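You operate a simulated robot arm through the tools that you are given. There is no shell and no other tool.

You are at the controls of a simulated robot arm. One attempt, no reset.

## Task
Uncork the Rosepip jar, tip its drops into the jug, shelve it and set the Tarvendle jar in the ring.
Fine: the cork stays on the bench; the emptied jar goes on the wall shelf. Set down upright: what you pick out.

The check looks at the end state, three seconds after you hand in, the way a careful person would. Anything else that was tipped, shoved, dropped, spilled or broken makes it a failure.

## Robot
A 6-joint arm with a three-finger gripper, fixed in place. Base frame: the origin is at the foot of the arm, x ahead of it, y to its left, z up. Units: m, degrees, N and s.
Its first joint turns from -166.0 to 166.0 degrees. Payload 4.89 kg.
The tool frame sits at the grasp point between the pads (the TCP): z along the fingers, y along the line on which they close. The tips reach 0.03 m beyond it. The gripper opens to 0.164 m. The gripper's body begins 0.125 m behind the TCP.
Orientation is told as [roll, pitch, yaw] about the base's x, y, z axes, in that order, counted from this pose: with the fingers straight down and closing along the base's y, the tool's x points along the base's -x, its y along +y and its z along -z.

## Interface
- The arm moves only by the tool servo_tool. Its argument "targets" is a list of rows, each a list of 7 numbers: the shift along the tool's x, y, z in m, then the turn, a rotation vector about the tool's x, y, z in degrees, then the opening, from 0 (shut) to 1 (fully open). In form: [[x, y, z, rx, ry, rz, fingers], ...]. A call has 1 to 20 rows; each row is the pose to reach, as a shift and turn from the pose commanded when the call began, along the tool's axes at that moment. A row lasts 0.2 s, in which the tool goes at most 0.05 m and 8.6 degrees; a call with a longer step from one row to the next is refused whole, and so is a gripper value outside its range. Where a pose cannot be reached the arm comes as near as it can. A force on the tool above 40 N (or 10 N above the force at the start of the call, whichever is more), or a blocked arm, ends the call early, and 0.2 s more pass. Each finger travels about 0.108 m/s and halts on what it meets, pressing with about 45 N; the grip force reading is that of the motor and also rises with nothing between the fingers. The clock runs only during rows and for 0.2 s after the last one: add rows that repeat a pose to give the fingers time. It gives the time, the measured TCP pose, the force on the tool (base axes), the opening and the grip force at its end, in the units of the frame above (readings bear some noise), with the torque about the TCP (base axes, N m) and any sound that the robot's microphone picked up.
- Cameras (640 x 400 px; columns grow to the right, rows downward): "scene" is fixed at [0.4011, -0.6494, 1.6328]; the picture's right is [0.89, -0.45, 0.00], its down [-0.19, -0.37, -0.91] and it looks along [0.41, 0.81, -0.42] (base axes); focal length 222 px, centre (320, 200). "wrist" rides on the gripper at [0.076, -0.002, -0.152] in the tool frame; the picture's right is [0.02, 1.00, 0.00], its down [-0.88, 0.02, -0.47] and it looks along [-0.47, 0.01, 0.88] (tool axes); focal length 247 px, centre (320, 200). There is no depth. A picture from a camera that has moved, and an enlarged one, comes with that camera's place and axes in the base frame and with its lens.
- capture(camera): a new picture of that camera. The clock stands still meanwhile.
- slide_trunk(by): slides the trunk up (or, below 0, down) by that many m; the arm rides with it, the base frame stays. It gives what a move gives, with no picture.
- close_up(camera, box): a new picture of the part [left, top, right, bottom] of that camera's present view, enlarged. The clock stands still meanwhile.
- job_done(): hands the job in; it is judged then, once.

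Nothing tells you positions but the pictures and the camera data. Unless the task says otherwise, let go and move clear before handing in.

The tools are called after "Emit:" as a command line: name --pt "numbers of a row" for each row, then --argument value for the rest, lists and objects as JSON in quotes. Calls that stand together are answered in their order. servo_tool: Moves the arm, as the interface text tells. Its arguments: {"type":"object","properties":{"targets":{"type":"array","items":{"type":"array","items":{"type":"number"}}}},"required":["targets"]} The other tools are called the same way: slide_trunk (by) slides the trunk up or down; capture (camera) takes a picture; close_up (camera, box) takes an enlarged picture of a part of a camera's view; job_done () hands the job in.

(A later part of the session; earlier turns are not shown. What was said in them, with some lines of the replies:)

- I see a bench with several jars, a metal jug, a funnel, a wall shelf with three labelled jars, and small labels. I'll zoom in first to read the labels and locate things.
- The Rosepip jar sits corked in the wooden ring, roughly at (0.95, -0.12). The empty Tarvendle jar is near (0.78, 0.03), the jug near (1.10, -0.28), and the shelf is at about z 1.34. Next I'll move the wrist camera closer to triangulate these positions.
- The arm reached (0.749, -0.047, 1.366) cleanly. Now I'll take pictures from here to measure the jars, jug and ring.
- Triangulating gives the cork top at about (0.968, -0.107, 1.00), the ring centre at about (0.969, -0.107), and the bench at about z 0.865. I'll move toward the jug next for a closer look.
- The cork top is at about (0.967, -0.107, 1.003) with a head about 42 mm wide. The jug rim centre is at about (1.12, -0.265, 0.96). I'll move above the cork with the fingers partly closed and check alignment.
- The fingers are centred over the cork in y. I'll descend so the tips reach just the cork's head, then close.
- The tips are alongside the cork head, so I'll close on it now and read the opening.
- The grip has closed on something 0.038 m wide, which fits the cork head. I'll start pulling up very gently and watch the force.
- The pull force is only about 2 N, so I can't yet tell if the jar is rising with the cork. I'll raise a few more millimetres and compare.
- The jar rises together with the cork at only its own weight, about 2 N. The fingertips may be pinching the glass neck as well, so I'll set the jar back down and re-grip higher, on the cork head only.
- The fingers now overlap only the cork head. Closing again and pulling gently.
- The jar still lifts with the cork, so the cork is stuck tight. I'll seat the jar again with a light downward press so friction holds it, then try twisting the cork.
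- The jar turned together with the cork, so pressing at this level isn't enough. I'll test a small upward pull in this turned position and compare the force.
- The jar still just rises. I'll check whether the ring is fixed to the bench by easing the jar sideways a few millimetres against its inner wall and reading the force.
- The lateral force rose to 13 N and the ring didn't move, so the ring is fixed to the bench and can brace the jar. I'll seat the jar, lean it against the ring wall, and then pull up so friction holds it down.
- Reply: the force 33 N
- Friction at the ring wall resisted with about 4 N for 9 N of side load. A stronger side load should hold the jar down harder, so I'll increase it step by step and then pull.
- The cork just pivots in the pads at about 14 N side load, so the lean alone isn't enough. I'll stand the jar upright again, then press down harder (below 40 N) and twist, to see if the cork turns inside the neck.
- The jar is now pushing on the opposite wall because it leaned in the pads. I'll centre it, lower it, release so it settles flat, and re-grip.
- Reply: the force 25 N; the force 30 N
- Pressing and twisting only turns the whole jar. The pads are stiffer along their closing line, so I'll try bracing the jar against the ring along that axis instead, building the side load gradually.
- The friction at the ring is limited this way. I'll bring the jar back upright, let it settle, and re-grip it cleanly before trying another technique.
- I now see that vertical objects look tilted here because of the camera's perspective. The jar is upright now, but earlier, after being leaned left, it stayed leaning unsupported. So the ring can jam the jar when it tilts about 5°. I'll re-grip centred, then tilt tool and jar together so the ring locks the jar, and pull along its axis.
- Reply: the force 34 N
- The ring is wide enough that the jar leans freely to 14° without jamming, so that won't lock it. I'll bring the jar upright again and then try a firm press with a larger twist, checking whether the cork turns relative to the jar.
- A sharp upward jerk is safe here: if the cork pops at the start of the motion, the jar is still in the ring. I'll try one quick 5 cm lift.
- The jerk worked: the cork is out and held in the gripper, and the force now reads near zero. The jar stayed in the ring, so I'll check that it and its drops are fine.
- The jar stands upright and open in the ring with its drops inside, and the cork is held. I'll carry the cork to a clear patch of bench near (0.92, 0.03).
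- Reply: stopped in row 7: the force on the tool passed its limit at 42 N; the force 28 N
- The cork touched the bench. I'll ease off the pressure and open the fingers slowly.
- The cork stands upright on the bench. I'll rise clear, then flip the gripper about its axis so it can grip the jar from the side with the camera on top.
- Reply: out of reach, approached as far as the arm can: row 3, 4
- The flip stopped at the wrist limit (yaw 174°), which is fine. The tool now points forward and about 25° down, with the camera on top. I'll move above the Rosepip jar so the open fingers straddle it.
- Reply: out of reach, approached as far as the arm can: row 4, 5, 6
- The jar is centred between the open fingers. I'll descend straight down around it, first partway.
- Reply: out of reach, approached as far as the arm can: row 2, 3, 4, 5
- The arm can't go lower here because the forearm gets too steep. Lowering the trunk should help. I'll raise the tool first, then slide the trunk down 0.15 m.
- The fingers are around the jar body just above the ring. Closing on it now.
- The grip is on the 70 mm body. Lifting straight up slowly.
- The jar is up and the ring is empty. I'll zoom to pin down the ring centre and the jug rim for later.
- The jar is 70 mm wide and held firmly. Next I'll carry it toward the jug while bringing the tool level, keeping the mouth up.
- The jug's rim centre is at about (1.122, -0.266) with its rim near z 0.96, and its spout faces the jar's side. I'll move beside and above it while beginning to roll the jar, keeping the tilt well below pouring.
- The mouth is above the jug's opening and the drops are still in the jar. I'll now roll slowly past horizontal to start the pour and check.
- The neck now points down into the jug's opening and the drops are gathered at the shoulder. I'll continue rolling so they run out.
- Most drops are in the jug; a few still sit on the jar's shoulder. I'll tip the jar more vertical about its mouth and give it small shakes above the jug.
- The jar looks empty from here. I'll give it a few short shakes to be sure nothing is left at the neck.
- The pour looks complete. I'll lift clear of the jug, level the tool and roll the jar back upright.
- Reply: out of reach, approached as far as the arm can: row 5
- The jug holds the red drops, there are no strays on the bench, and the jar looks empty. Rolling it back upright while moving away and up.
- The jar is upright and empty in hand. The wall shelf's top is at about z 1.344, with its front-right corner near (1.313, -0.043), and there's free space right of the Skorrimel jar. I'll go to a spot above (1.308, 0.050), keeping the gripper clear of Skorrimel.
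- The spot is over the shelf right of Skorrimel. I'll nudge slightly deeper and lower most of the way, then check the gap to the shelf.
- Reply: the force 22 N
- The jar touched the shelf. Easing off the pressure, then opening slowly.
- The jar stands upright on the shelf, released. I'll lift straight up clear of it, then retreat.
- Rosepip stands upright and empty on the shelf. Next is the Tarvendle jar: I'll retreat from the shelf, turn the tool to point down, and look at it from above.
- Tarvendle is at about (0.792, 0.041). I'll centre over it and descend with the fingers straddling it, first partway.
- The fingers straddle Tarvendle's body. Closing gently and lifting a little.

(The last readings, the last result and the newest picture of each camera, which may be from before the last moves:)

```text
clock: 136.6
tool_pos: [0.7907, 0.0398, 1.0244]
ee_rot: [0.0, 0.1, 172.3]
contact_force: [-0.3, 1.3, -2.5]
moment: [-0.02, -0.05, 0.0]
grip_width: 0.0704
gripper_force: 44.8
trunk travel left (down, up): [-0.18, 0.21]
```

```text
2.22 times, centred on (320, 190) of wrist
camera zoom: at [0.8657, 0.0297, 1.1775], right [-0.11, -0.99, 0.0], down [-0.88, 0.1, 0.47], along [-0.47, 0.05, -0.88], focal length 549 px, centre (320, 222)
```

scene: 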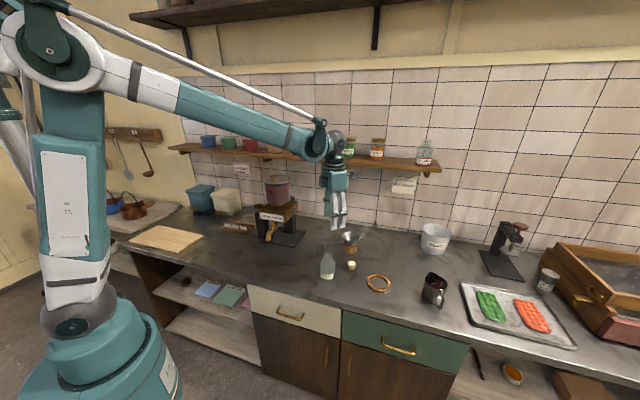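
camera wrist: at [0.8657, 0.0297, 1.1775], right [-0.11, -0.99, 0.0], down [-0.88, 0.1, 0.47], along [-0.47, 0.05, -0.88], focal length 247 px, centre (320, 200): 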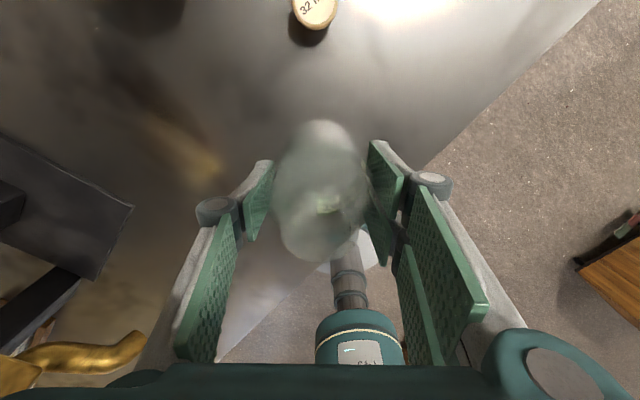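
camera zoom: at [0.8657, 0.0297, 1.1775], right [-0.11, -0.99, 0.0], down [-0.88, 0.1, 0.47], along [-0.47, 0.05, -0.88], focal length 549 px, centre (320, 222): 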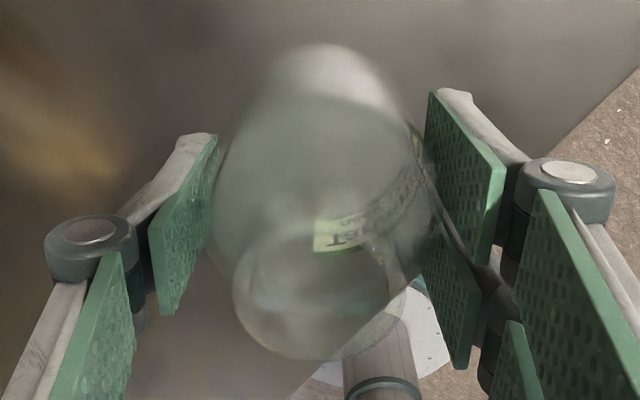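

Tarvendle is held and lifted. By the scene camera the ring's centre is about (0.967, -0.107). I'll carry the jar over the ring at a safe height, turning slightly to stay within the wrist limit.

Emit:
servo_tool --pt "0 0 -0.023 0 0 0 0.38" --pt "0 0 -0.046 0 0 1.2 0.38" --pt "0.0281 0.0175 -0.046 0 0 2.6 0.38" --pt "0.0563 0.035 -0.046 0 0 4 0.38" --pt "0.0844 0.0525 -0.046 0 0 5.4 0.38" --pt "0.1125 0.07 -0.046 0 0 6.8 0.38" --pt "0.1406 0.0875 -0.046 0 0 8.2 0.38" --pt "0.1688 0.105 -0.046 0 0 9.3 0.38" --pt "0.1969 0.1225 -0.046 0 0 10.3 0.38" --pt "0.1969 0.1225 -0.046 0 0 10.3 0.38"

Emit:
capture --camera "wrist"

Emit:
close_up --camera "scene" --box '[340, 220, 420, 300]'

```text
clock: 138.8
tool_pos: [0.9731, -0.1073, 1.0695]
ee_rot: [-0.1, 0.0, 162.1]
contact_force: [0.4, 0.5, -2.5]
moment: [0.06, 0.07, -0.03]
grip_width: 0.0702
gripper_force: 44.8
trunk travel left (down, up): [-0.18, 0.21]
```

```text
taken
camera wrist: at [1.0444, -0.1306, 1.2221], right [-0.29, -0.96, 0.0], down [-0.84, 0.25, 0.47], along [-0.45, 0.14, -0.88], focal length 247 px, centre (320, 200)
```

wrist: 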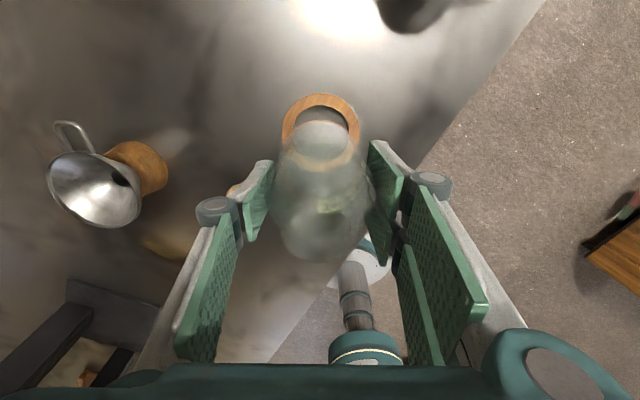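

```text
5.00 times, centred on (380, 260) of scene
camera zoom: at [0.4011, -0.6494, 1.6328], right [0.89, -0.45, 0.0], down [-0.19, -0.37, -0.91], along [0.41, 0.81, -0.42], focal length 1108 px, centre (20, -100)
```

zoom: 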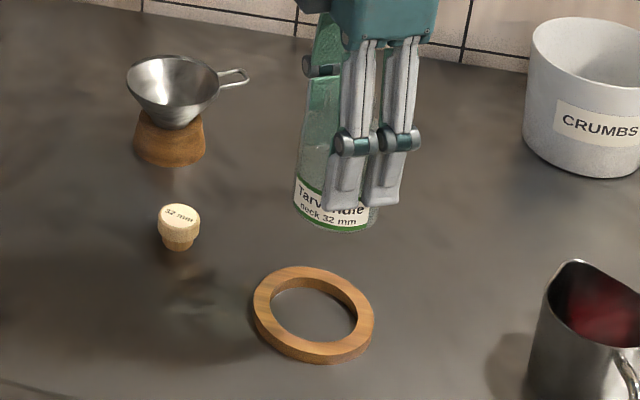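

Emit:
close_up --camera "wrist" --box '[250, 70, 390, 200]'

```text
3.08 times, centred on (320, 135) of wrist
camera zoom: at [1.0444, -0.1306, 1.2221], right [-0.29, -0.96, 0.0], down [-0.84, 0.25, 0.47], along [-0.45, 0.14, -0.88], focal length 760 px, centre (320, 400)
```

zoom: 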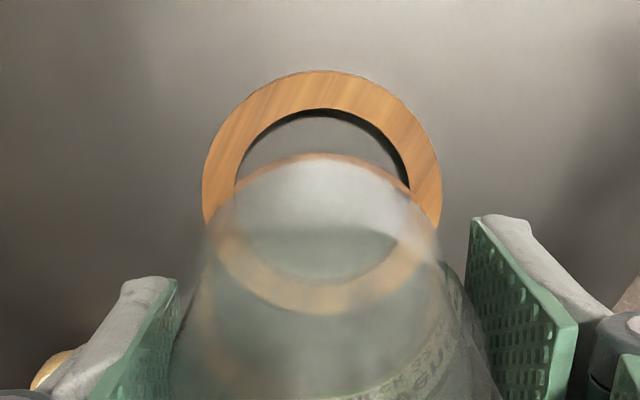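

From this view the ring's centre is within a few millimetres of the jar's axis. I'll shift 2.5 mm and lower to just above the ring, then check.

Emit:
servo_tool --pt "0.0012 0 0.02 0 0 0 0.38" --pt "0.0025 0 0.04 0 0 0 0.38" --pt "0.0025 0 0.06 0 0 0 0.38" --pt "0.0025 0 0.08 0 0 0 0.38" --pt "0.0025 0 0.092 0 0 0 0.38" --pt "0.0025 0 0.092 0 0 0 0.38"

Emit:
close_up --camera "wrist" --box '[240, 90, 400, 260]'

Emit:
close_up --camera "scene" --box '[350, 240, 410, 300]'

```text
clock: 140.2
tool_pos: [0.9723, -0.1073, 0.9795]
ee_rot: [-0.2, 0.0, 162.2]
contact_force: [0.0, 0.1, -1.3]
moment: [-0.02, 0.01, 0.03]
grip_width: 0.0701
gripper_force: 45.2
trunk travel left (down, up): [-0.18, 0.21]
```

```text
2.35 times, centred on (320, 175) of wrist
camera zoom: at [1.0436, -0.1314, 1.131], right [-0.29, -0.96, 0.0], down [-0.84, 0.25, 0.47], along [-0.45, 0.14, -0.88], focal length 581 px, centre (320, 259)
```

zoom: 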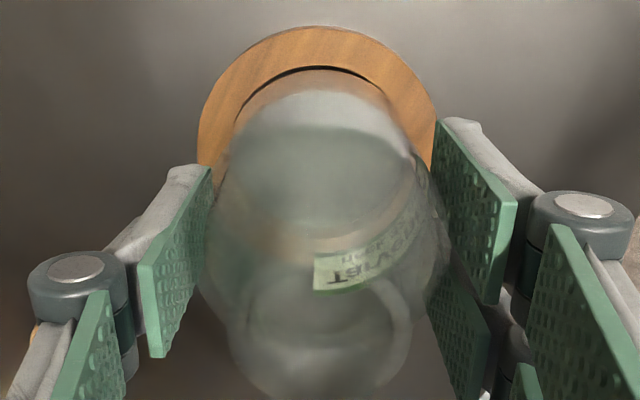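

```text
6.67 times, centred on (380, 270) of scene
camera zoom: at [0.4011, -0.6494, 1.6328], right [0.89, -0.45, 0.0], down [-0.19, -0.37, -0.91], along [0.41, 0.81, -0.42], focal length 1477 px, centre (-80, -267)
```

zoom: 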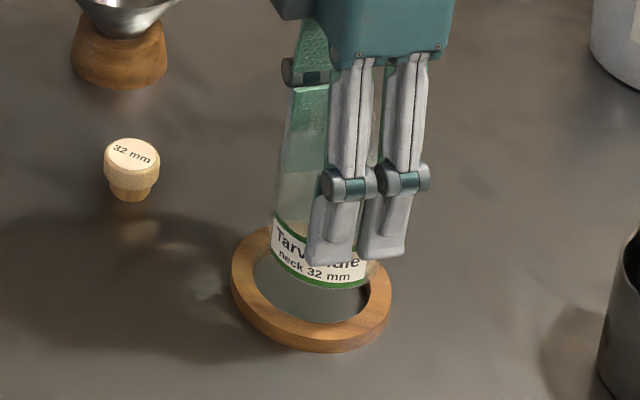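

Emit:
close_up --camera "scene" --box '[362, 266, 402, 296]'

```text
13.33 times, centred on (382, 281) of scene
camera zoom: at [0.4011, -0.6494, 1.6328], right [0.89, -0.45, 0.0], down [-0.19, -0.37, -0.91], along [0.41, 0.81, -0.42], focal length 2953 px, centre (-507, -880)
```

zoom: 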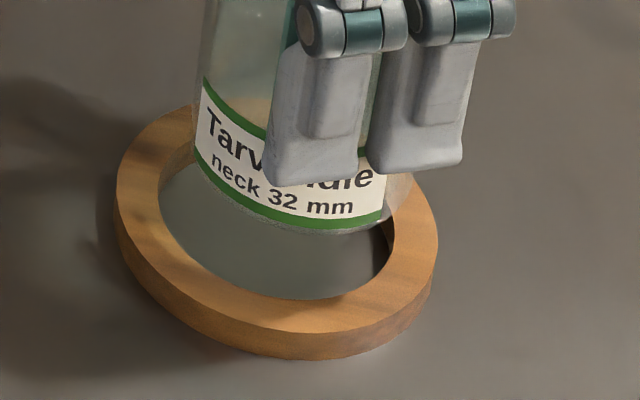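

The jar hangs just above the ring and looks centred to within about 2–3 mm, with roughly 4 mm clearance. I'll lower slowly, watching the force for any contact with the ring's top.

Emit:
servo_tool --pt "-0.0005 0.0007 0.005 0 0 0 0.38" --pt "-0.001 0.0014 0.01 0 0 0 0.38" --pt "-0.001 0.0014 0.014 0 0 0 0.38" --pt "-0.001 0.0014 0.017 0 0 0 0.38" --pt "-0.001 0.0014 0.019 0 0 0 0.38"

Emit:
close_up --camera "scene" --box '[362, 266, 402, 296]'

Emit:
close_up --camera "wrist" --box '[240, 90, 400, 260]'

```text
clock: 141.3
tool_pos: [0.9689, -0.1085, 0.9598]
ee_rot: [-0.2, 0.0, 162.1]
contact_force: [-0.7, 0.1, -2.7]
moment: [0.01, 0.05, 0.0]
grip_width: 0.0703
gripper_force: 44.9
trunk travel left (down, up): [-0.18, 0.21]
```

```text
13.33 times, centred on (382, 281) of scene
camera zoom: at [0.4011, -0.6494, 1.6328], right [0.89, -0.45, 0.0], down [-0.19, -0.37, -0.91], along [0.41, 0.81, -0.42], focal length 2953 px, centre (-507, -880)
```

zoom: 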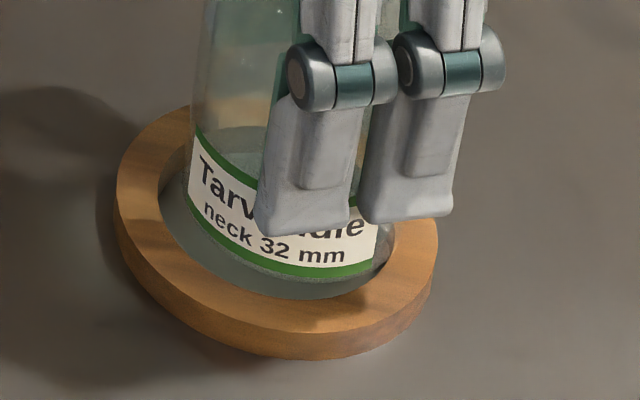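

```text
2.35 times, centred on (320, 175) of wrist
camera zoom: at [1.0417, -0.1327, 1.1125], right [-0.29, -0.96, 0.0], down [-0.84, 0.25, 0.47], along [-0.45, 0.14, -0.88], focal length 581 px, centre (320, 259)
```

zoom: 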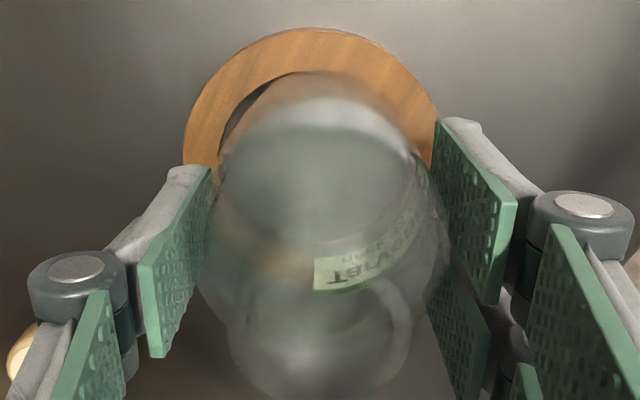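

The jar sits slightly toward one side of the hole. I'll raise it 6 mm, shift about 3 mm and 4 mm to centre, and recheck.

Emit:
servo_tool --pt "0 0 -0.006 0 0 0 0.38" --pt "-0.0014 -0.0022 -0.006 0 0 0 0.38" --pt "-0.0027 -0.0042 -0.006 0 0 0 0.38" --pt "-0.0027 -0.0042 -0.002 0 0 0 0.38" --pt "-0.0027 -0.0042 -0.002 0 0 0 0.38"

Emit:
close_up --camera "scene" --box '[362, 266, 402, 296]'

Emit:
close_up --camera "wrist" --box '[240, 90, 400, 260]'

```text
clock: 142.6
tool_pos: [0.9688, -0.1035, 0.9608]
ee_rot: [-0.2, 0.0, 162.1]
contact_force: [-0.4, -0.5, -2.3]
moment: [-0.01, 0.0, -0.03]
grip_width: 0.0706
gripper_force: 45.5
trunk travel left (down, up): [-0.18, 0.21]
```

```text
13.33 times, centred on (382, 281) of scene
camera zoom: at [0.4011, -0.6494, 1.6328], right [0.89, -0.45, 0.0], down [-0.19, -0.37, -0.91], along [0.41, 0.81, -0.42], focal length 2953 px, centre (-507, -880)
```

zoom: 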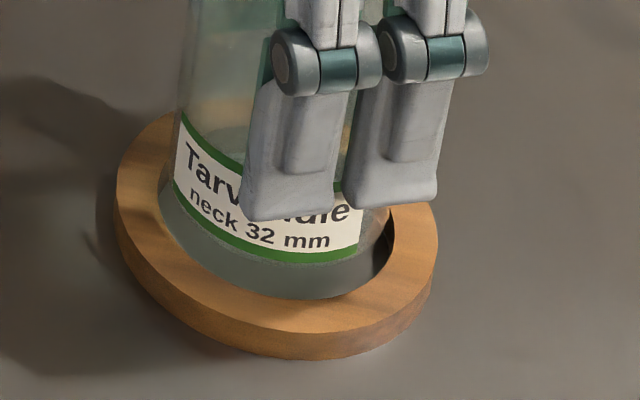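

```text
2.35 times, centred on (320, 175) of wrist
camera zoom: at [1.0403, -0.1271, 1.1143], right [-0.29, -0.96, 0.0], down [-0.84, 0.25, 0.47], along [-0.45, 0.14, -0.88], focal length 581 px, centre (320, 259)
```

zoom: 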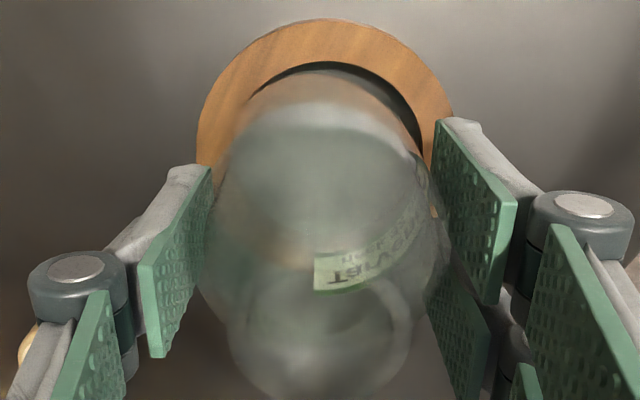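

Emit:
servo_tool --pt "0.0008 0.0006 0 0 0 0 0.38" --pt "0.0015 0.0012 0 0 0 0 0.38" --pt "0.0015 0.0012 0.003 0 0 0 0.38" --pt "0.0015 0.0012 0.005 0 0 0 0.38" --pt "0.0015 0.0012 0.007 0 0 0 0.38"

Emit:
close_up --camera "scene" --box '[362, 266, 402, 296]'

Emit:
close_up --camera "wrist" --box '[240, 90, 400, 260]'

```text
clock: 143.8
tool_pos: [0.9701, -0.1049, 0.9537]
ee_rot: [-0.1, 0.0, 162.1]
contact_force: [0.3, 0.0, -1.6]
moment: [-0.01, 0.01, 0.0]
grip_width: 0.0706
gripper_force: 45.2
trunk travel left (down, up): [-0.18, 0.21]
```

```text
13.33 times, centred on (382, 281) of scene
camera zoom: at [0.4011, -0.6494, 1.6328], right [0.89, -0.45, 0.0], down [-0.19, -0.37, -0.91], along [0.41, 0.81, -0.42], focal length 2953 px, centre (-507, -880)
```

zoom: 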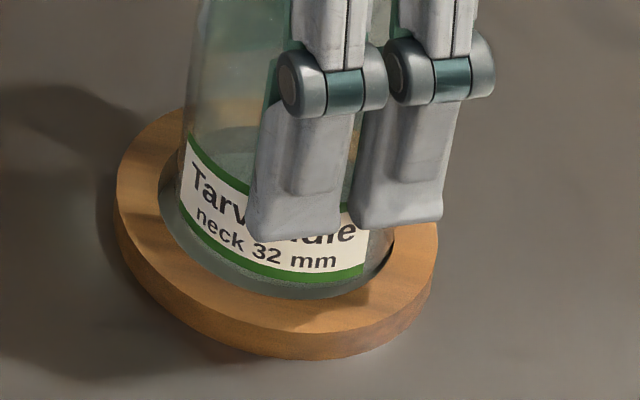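

```text
2.35 times, centred on (320, 175) of wrist
camera zoom: at [1.0421, -0.1292, 1.1069], right [-0.29, -0.96, 0.0], down [-0.84, 0.25, 0.47], along [-0.45, 0.14, -0.88], focal length 581 px, centre (320, 259)
```

zoom: 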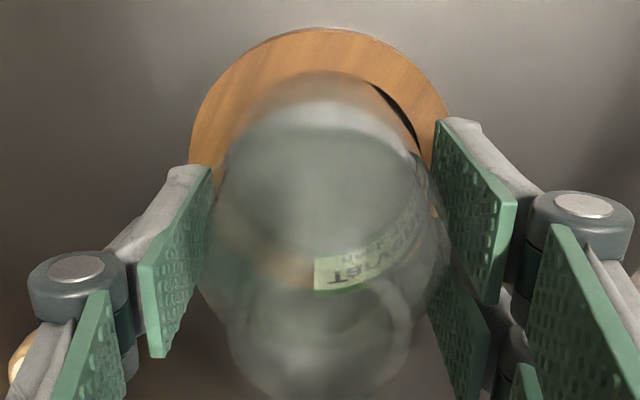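

No contact force and the jar's bottom is now inside the ring. Lowering the last millimetres.

Emit:
servo_tool --pt "0 0 0.0015 0 0 0 0.38" --pt "0 0 0.003 0 0 0 0.38" --pt "0 0 0.0045 0 0 0 0.38" --pt "0 0 0.006 0 0 0 0.38"

```text
clock: 144.8
tool_pos: [0.971, -0.1052, 0.9483]
ee_rot: [-0.2, -0.1, 162.1]
contact_force: [-0.7, 0.0, -2.0]
moment: [-0.02, 0.0, -0.03]
grip_width: 0.0703
gripper_force: 45.0
trunk travel left (down, up): [-0.18, 0.21]
```

Emit:
servo_tool --pt "0 0 0.001 0 0 0 0.38" --pt "0 0 0.002 0 0 0 0.38" --pt "0 0 0.003 0 0 0 0.38"

```text
clock: 145.6
tool_pos: [0.9697, -0.1051, 0.9456]
ee_rot: [-0.1, 0.0, 162.0]
contact_force: [-2.5, -1.9, -1.2]
moment: [-0.09, 0.11, -0.04]
grip_width: 0.0703
gripper_force: 44.7
trunk travel left (down, up): [-0.18, 0.21]
```

Emit:
servo_tool --pt "0 0 0.0005 0 0 0 0.38" --pt "0 0 0.001 0 0 0 0.38" --pt "0 0 0.001 0 0 0 0.38"

Emit:
close_up --camera "scene" --box '[362, 256, 402, 296]'

```text
clock: 146.3
tool_pos: [0.9704, -0.1039, 0.9443]
ee_rot: [-0.3, 0.0, 162.1]
contact_force: [-2.6, -2.7, -1.7]
moment: [-0.1, 0.14, -0.01]
grip_width: 0.0703
gripper_force: 45.1
trunk travel left (down, up): [-0.18, 0.21]
```

```text
10.00 times, centred on (382, 276) of scene
camera zoom: at [0.4011, -0.6494, 1.6328], right [0.89, -0.45, 0.0], down [-0.19, -0.37, -0.91], along [0.41, 0.81, -0.42], focal length 2215 px, centre (-300, -560)
```

zoom: 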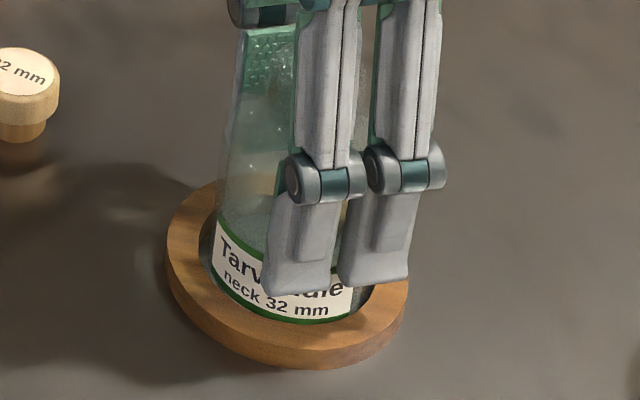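

Emit:
servo_tool --pt "-0.0006 0.0012 0 0 0 0 0.38" --pt "-0.0006 0.0012 0.0007 0 0 0 0.38" --pt "-0.0006 0.0012 0.0014 0 0 0 0.38" --pt "-0.0006 0.0012 0.0014 0 0 0 0.38"

```text
clock: 147.3
tool_pos: [0.9687, -0.1061, 0.9457]
ee_rot: [-0.1, 0.1, 162.1]
contact_force: [7.5, 1.6, 19.9]
moment: [0.01, -0.31, 0.01]
grip_width: 0.0704
gripper_force: 45.1
trunk travel left (down, up): [-0.18, 0.21]
```

The jar reached the bench inside the ring. Easing off and releasing.

Emit:
servo_tool --pt "0 0 -0.0006 0 0 0 0.38" --pt "0 0 -0.0012 0 0 0 0.38" --pt "0 0 -0.0012 0 0 0 0.38"

Emit:
servo_tool --pt "0 0 0 0 0 0 0.4" --pt "0 0 0 0 0 0 0.42" --pt "0 0 0 0 0 0 0.435" --pt "0 0 0 0 0 0 0.45" --pt "0 0 0 0 0 0 0.48" --pt "0 0 0 0 0 0 0.52" --pt "0 0 0 0 0 0 0.57" --pt "0 0 0 0 0 0 0.6" --pt "0 0 0 0 0 0 0.6"

Emit:
close_up --camera "scene" --box '[362, 246, 402, 296]'

Emit:
close_up --camera "wrist" --box '[240, 90, 400, 260]'

```text
clock: 148.2
tool_pos: [0.969, -0.1056, 0.9452]
ee_rot: [-0.1, 0.1, 162.0]
contact_force: [-3.0, 0.6, 5.6]
moment: [0.06, -0.06, 0.05]
grip_width: 0.0704
gripper_force: 45.0
trunk travel left (down, up): [-0.18, 0.21]
```

```text
clock: 150.2
tool_pos: [0.97, -0.105, 0.9445]
ee_rot: [-0.3, 0.0, 162.0]
contact_force: [-0.2, 0.0, -0.4]
moment: [-0.03, -0.03, -0.03]
grip_width: 0.0983
gripper_force: 0.1
trunk travel left (down, up): [-0.18, 0.21]
```

```text
8.00 times, centred on (382, 271) of scene
camera zoom: at [0.4011, -0.6494, 1.6328], right [0.89, -0.45, 0.0], down [-0.19, -0.37, -0.91], along [0.41, 0.81, -0.42], focal length 1772 px, centre (-176, -368)
```

zoom: 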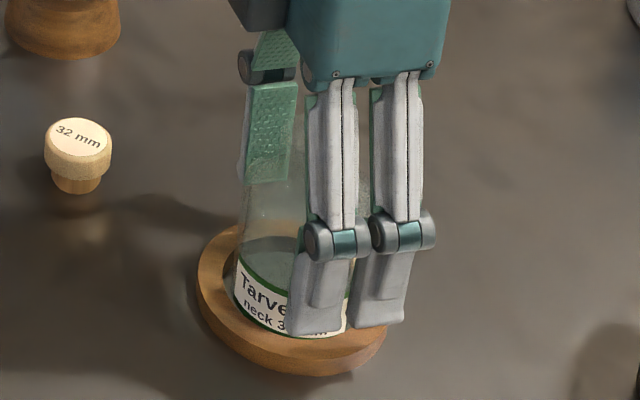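

```text
2.35 times, centred on (320, 175) of wrist
camera zoom: at [1.0414, -0.1297, 1.0973], right [-0.29, -0.96, 0.0], down [-0.84, 0.25, 0.47], along [-0.45, 0.14, -0.88], focal length 581 px, centre (320, 259)
```

zoom: 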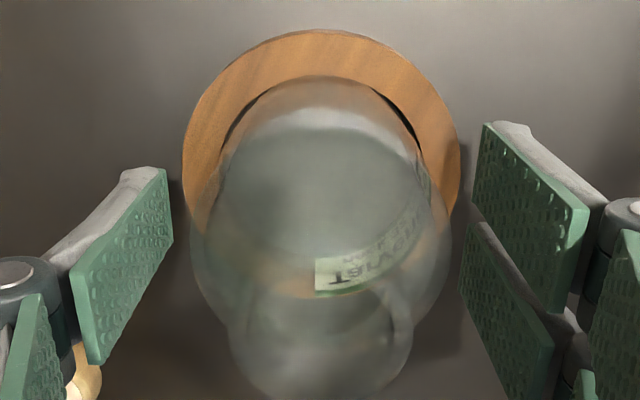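

Released. I'll rise straight up and check everything.

Emit:
servo_tool --pt "0 0 -0.015 0 0 0 0.6" --pt "0 0 -0.04 0 0 0 0.6" --pt "0 0 -0.08 0 0 0 0.6" --pt "0 0 -0.12 0 0 0 0.6" --pt "0 0 -0.16 0 0 0 0.6" --pt "0 0 -0.2 0 0 0 0.6" --pt "0 0 -0.24 0 0 0 0.6" --pt "0 0 -0.28 0 0 0 0.6" --pt "0 0 -0.3 0 0 0 0.6"

Emit:
capture --camera "scene"

Emit:
close_up --camera "scene" --box '[340, 240, 420, 300]'

Emit:
close_up --camera "scene" --box '[400, 250, 470, 310]'

Emit:
close_up --camera "scene" --box '[300, 120, 460, 190]'

Emit:
capture --camera "wrist"

```text
clock: 152.2
tool_pos: [0.967, -0.1074, 1.2456]
ee_rot: [-0.3, 0.0, 162.1]
contact_force: [-0.2, -0.9, -0.8]
moment: [0.04, 0.0, 0.0]
grip_width: 0.0986
gripper_force: 0.1
trunk travel left (down, up): [-0.18, 0.21]
```

```text
taken
```

scene: 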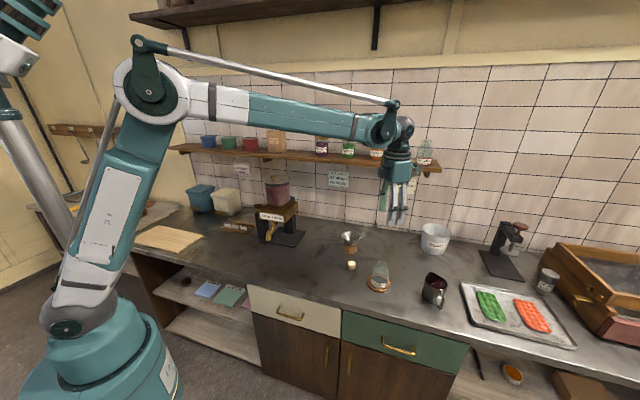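

```text
6.67 times, centred on (380, 270) of scene
camera zoom: at [0.4011, -0.6494, 1.6328], right [0.89, -0.45, 0.0], down [-0.19, -0.37, -0.91], along [0.41, 0.81, -0.42], focal length 1477 px, centre (-80, -267)
```

zoom: 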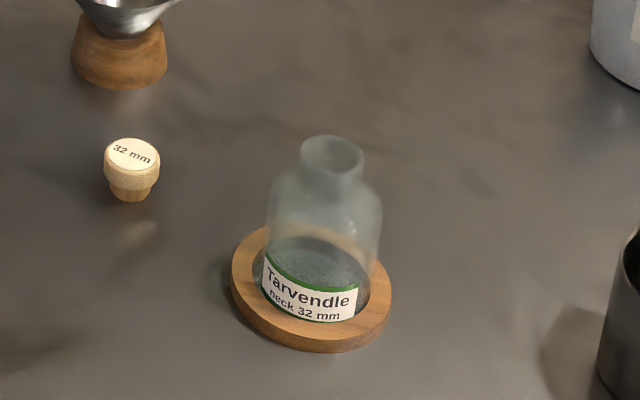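

```text
6.67 times, centred on (435, 280) of scene
camera zoom: at [0.4011, -0.6494, 1.6328], right [0.89, -0.45, 0.0], down [-0.19, -0.37, -0.91], along [0.41, 0.81, -0.42], focal length 1477 px, centre (-447, -333)
```

zoom: 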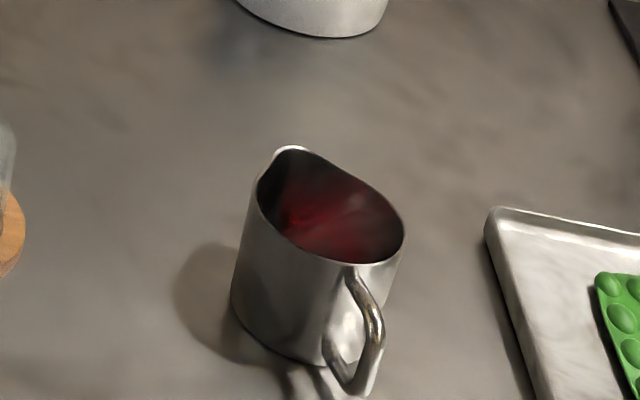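

```text
4.00 times, centred on (380, 155) of scene
camera zoom: at [0.4011, -0.6494, 1.6328], right [0.89, -0.45, 0.0], down [-0.19, -0.37, -0.91], along [0.41, 0.81, -0.42], focal length 886 px, centre (80, 380)
```

zoom: 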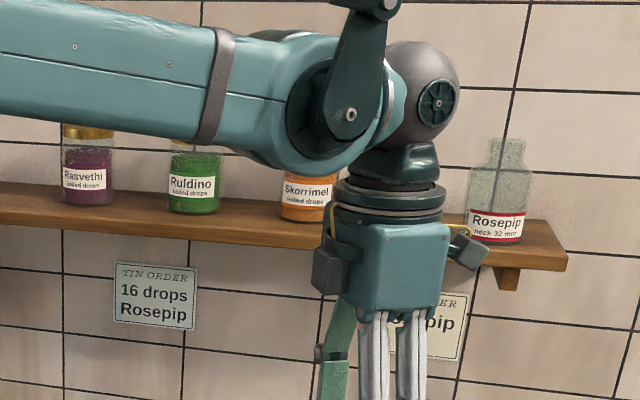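

```text
taken
camera wrist: at [1.0389, -0.1301, 1.397], right [-0.29, -0.96, 0.0], down [-0.84, 0.25, 0.47], along [-0.45, 0.14, -0.88], focal length 247 px, centre (320, 200)
```

wrist: 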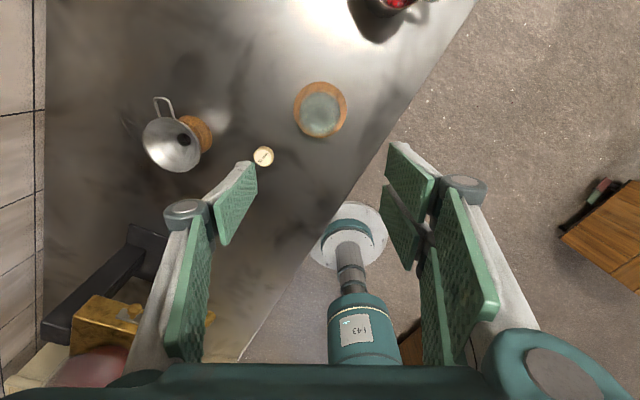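

Tarvendle stands in the ring, Rosepip stands empty on the shelf, the drops are in the jug and the cork is upright on the bench. I'll move the arm well clear for a last look.

Emit:
servo_tool --pt "-0.01 0 -0.04 0 0 0 0.6" --pt "-0.02 0 -0.08 0 0 0 0.6" --pt "-0.03 0 -0.12 0 0 0 0.6" --pt "-0.04 0 -0.16 0 0 0 0.6" --pt "-0.05 0 -0.2 0 0 0 0.6" --pt "-0.06 0 -0.24 0 0 0 0.6" --pt "-0.07 0 -0.28 0 0 0 0.6" --pt "-0.07 0 -0.28 0 0 0 0.6"

Emit:
capture --camera "scene"

Emit:
close_up --camera "scene" --box '[400, 130, 450, 180]'

Emit:
close_up --camera "scene" --box '[300, 210, 480, 320]'

```text
clock: 153.9
tool_pos: [0.9005, -0.085, 1.5264]
ee_rot: [-0.2, 0.1, 162.1]
contact_force: [-0.5, 0.4, 0.7]
moment: [-0.04, -0.14, 0.02]
grip_width: 0.0981
gripper_force: 0.1
trunk travel left (down, up): [-0.18, 0.21]
```

```text
taken
```

scene: 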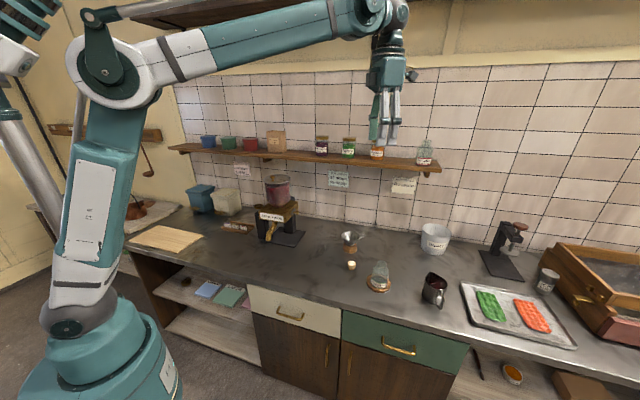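

```text
8.00 times, centred on (425, 155) of scene
camera zoom: at [0.4011, -0.6494, 1.6328], right [0.89, -0.45, 0.0], down [-0.19, -0.37, -0.91], along [0.41, 0.81, -0.42], focal length 1772 px, centre (-520, 560)
```

zoom: 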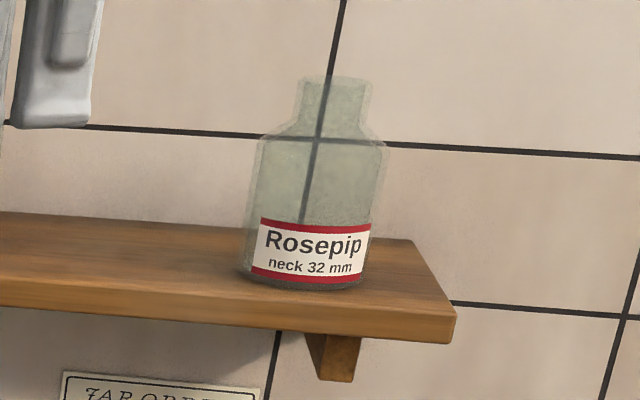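

```text
3.56 times, centred on (390, 265) of scene
camera zoom: at [0.4011, -0.6494, 1.6328], right [0.89, -0.45, 0.0], down [-0.19, -0.37, -0.91], along [0.41, 0.81, -0.42], focal length 788 px, centre (71, -31)
```

zoom: 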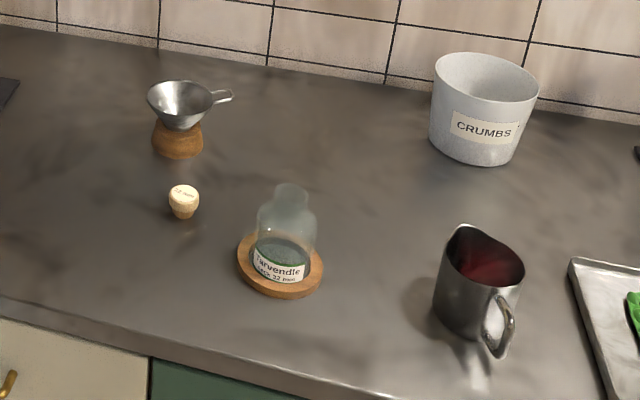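

Everything is in place and undisturbed. The empty Rosepip jar stands upright on the wall shelf, Tarvendle is in the ring, the drops are in the jug and the cork is upright on the bench. The gripper is empty and clear, so I'm handing in.

Emit:
job_done

```text
The job is handed in.
```

The job is done and handed in; I haven't seen the check's result. In the last pictures, no drops were spilled, and nothing else had been tipped or moved.

- **Cork:** it stands upright on the bench. It was stuck tight, so a straight pull lifted the whole jar. A sharp upward jerk freed it, and the jar stayed in the ring.
- **Drops:** they are in the jug, and the Rosepip jar looks empty.
- **Rosepip jar:** it stands upright on the wall shelf, to the right of the Skorrimel jar.
- **Tarvendle jar:** it stands upright in the ring.
- **Arm:** the gripper is empty and clear. The trunk is 0.12 m lower than it started, because the arm could not reach down to the jar otherwise.
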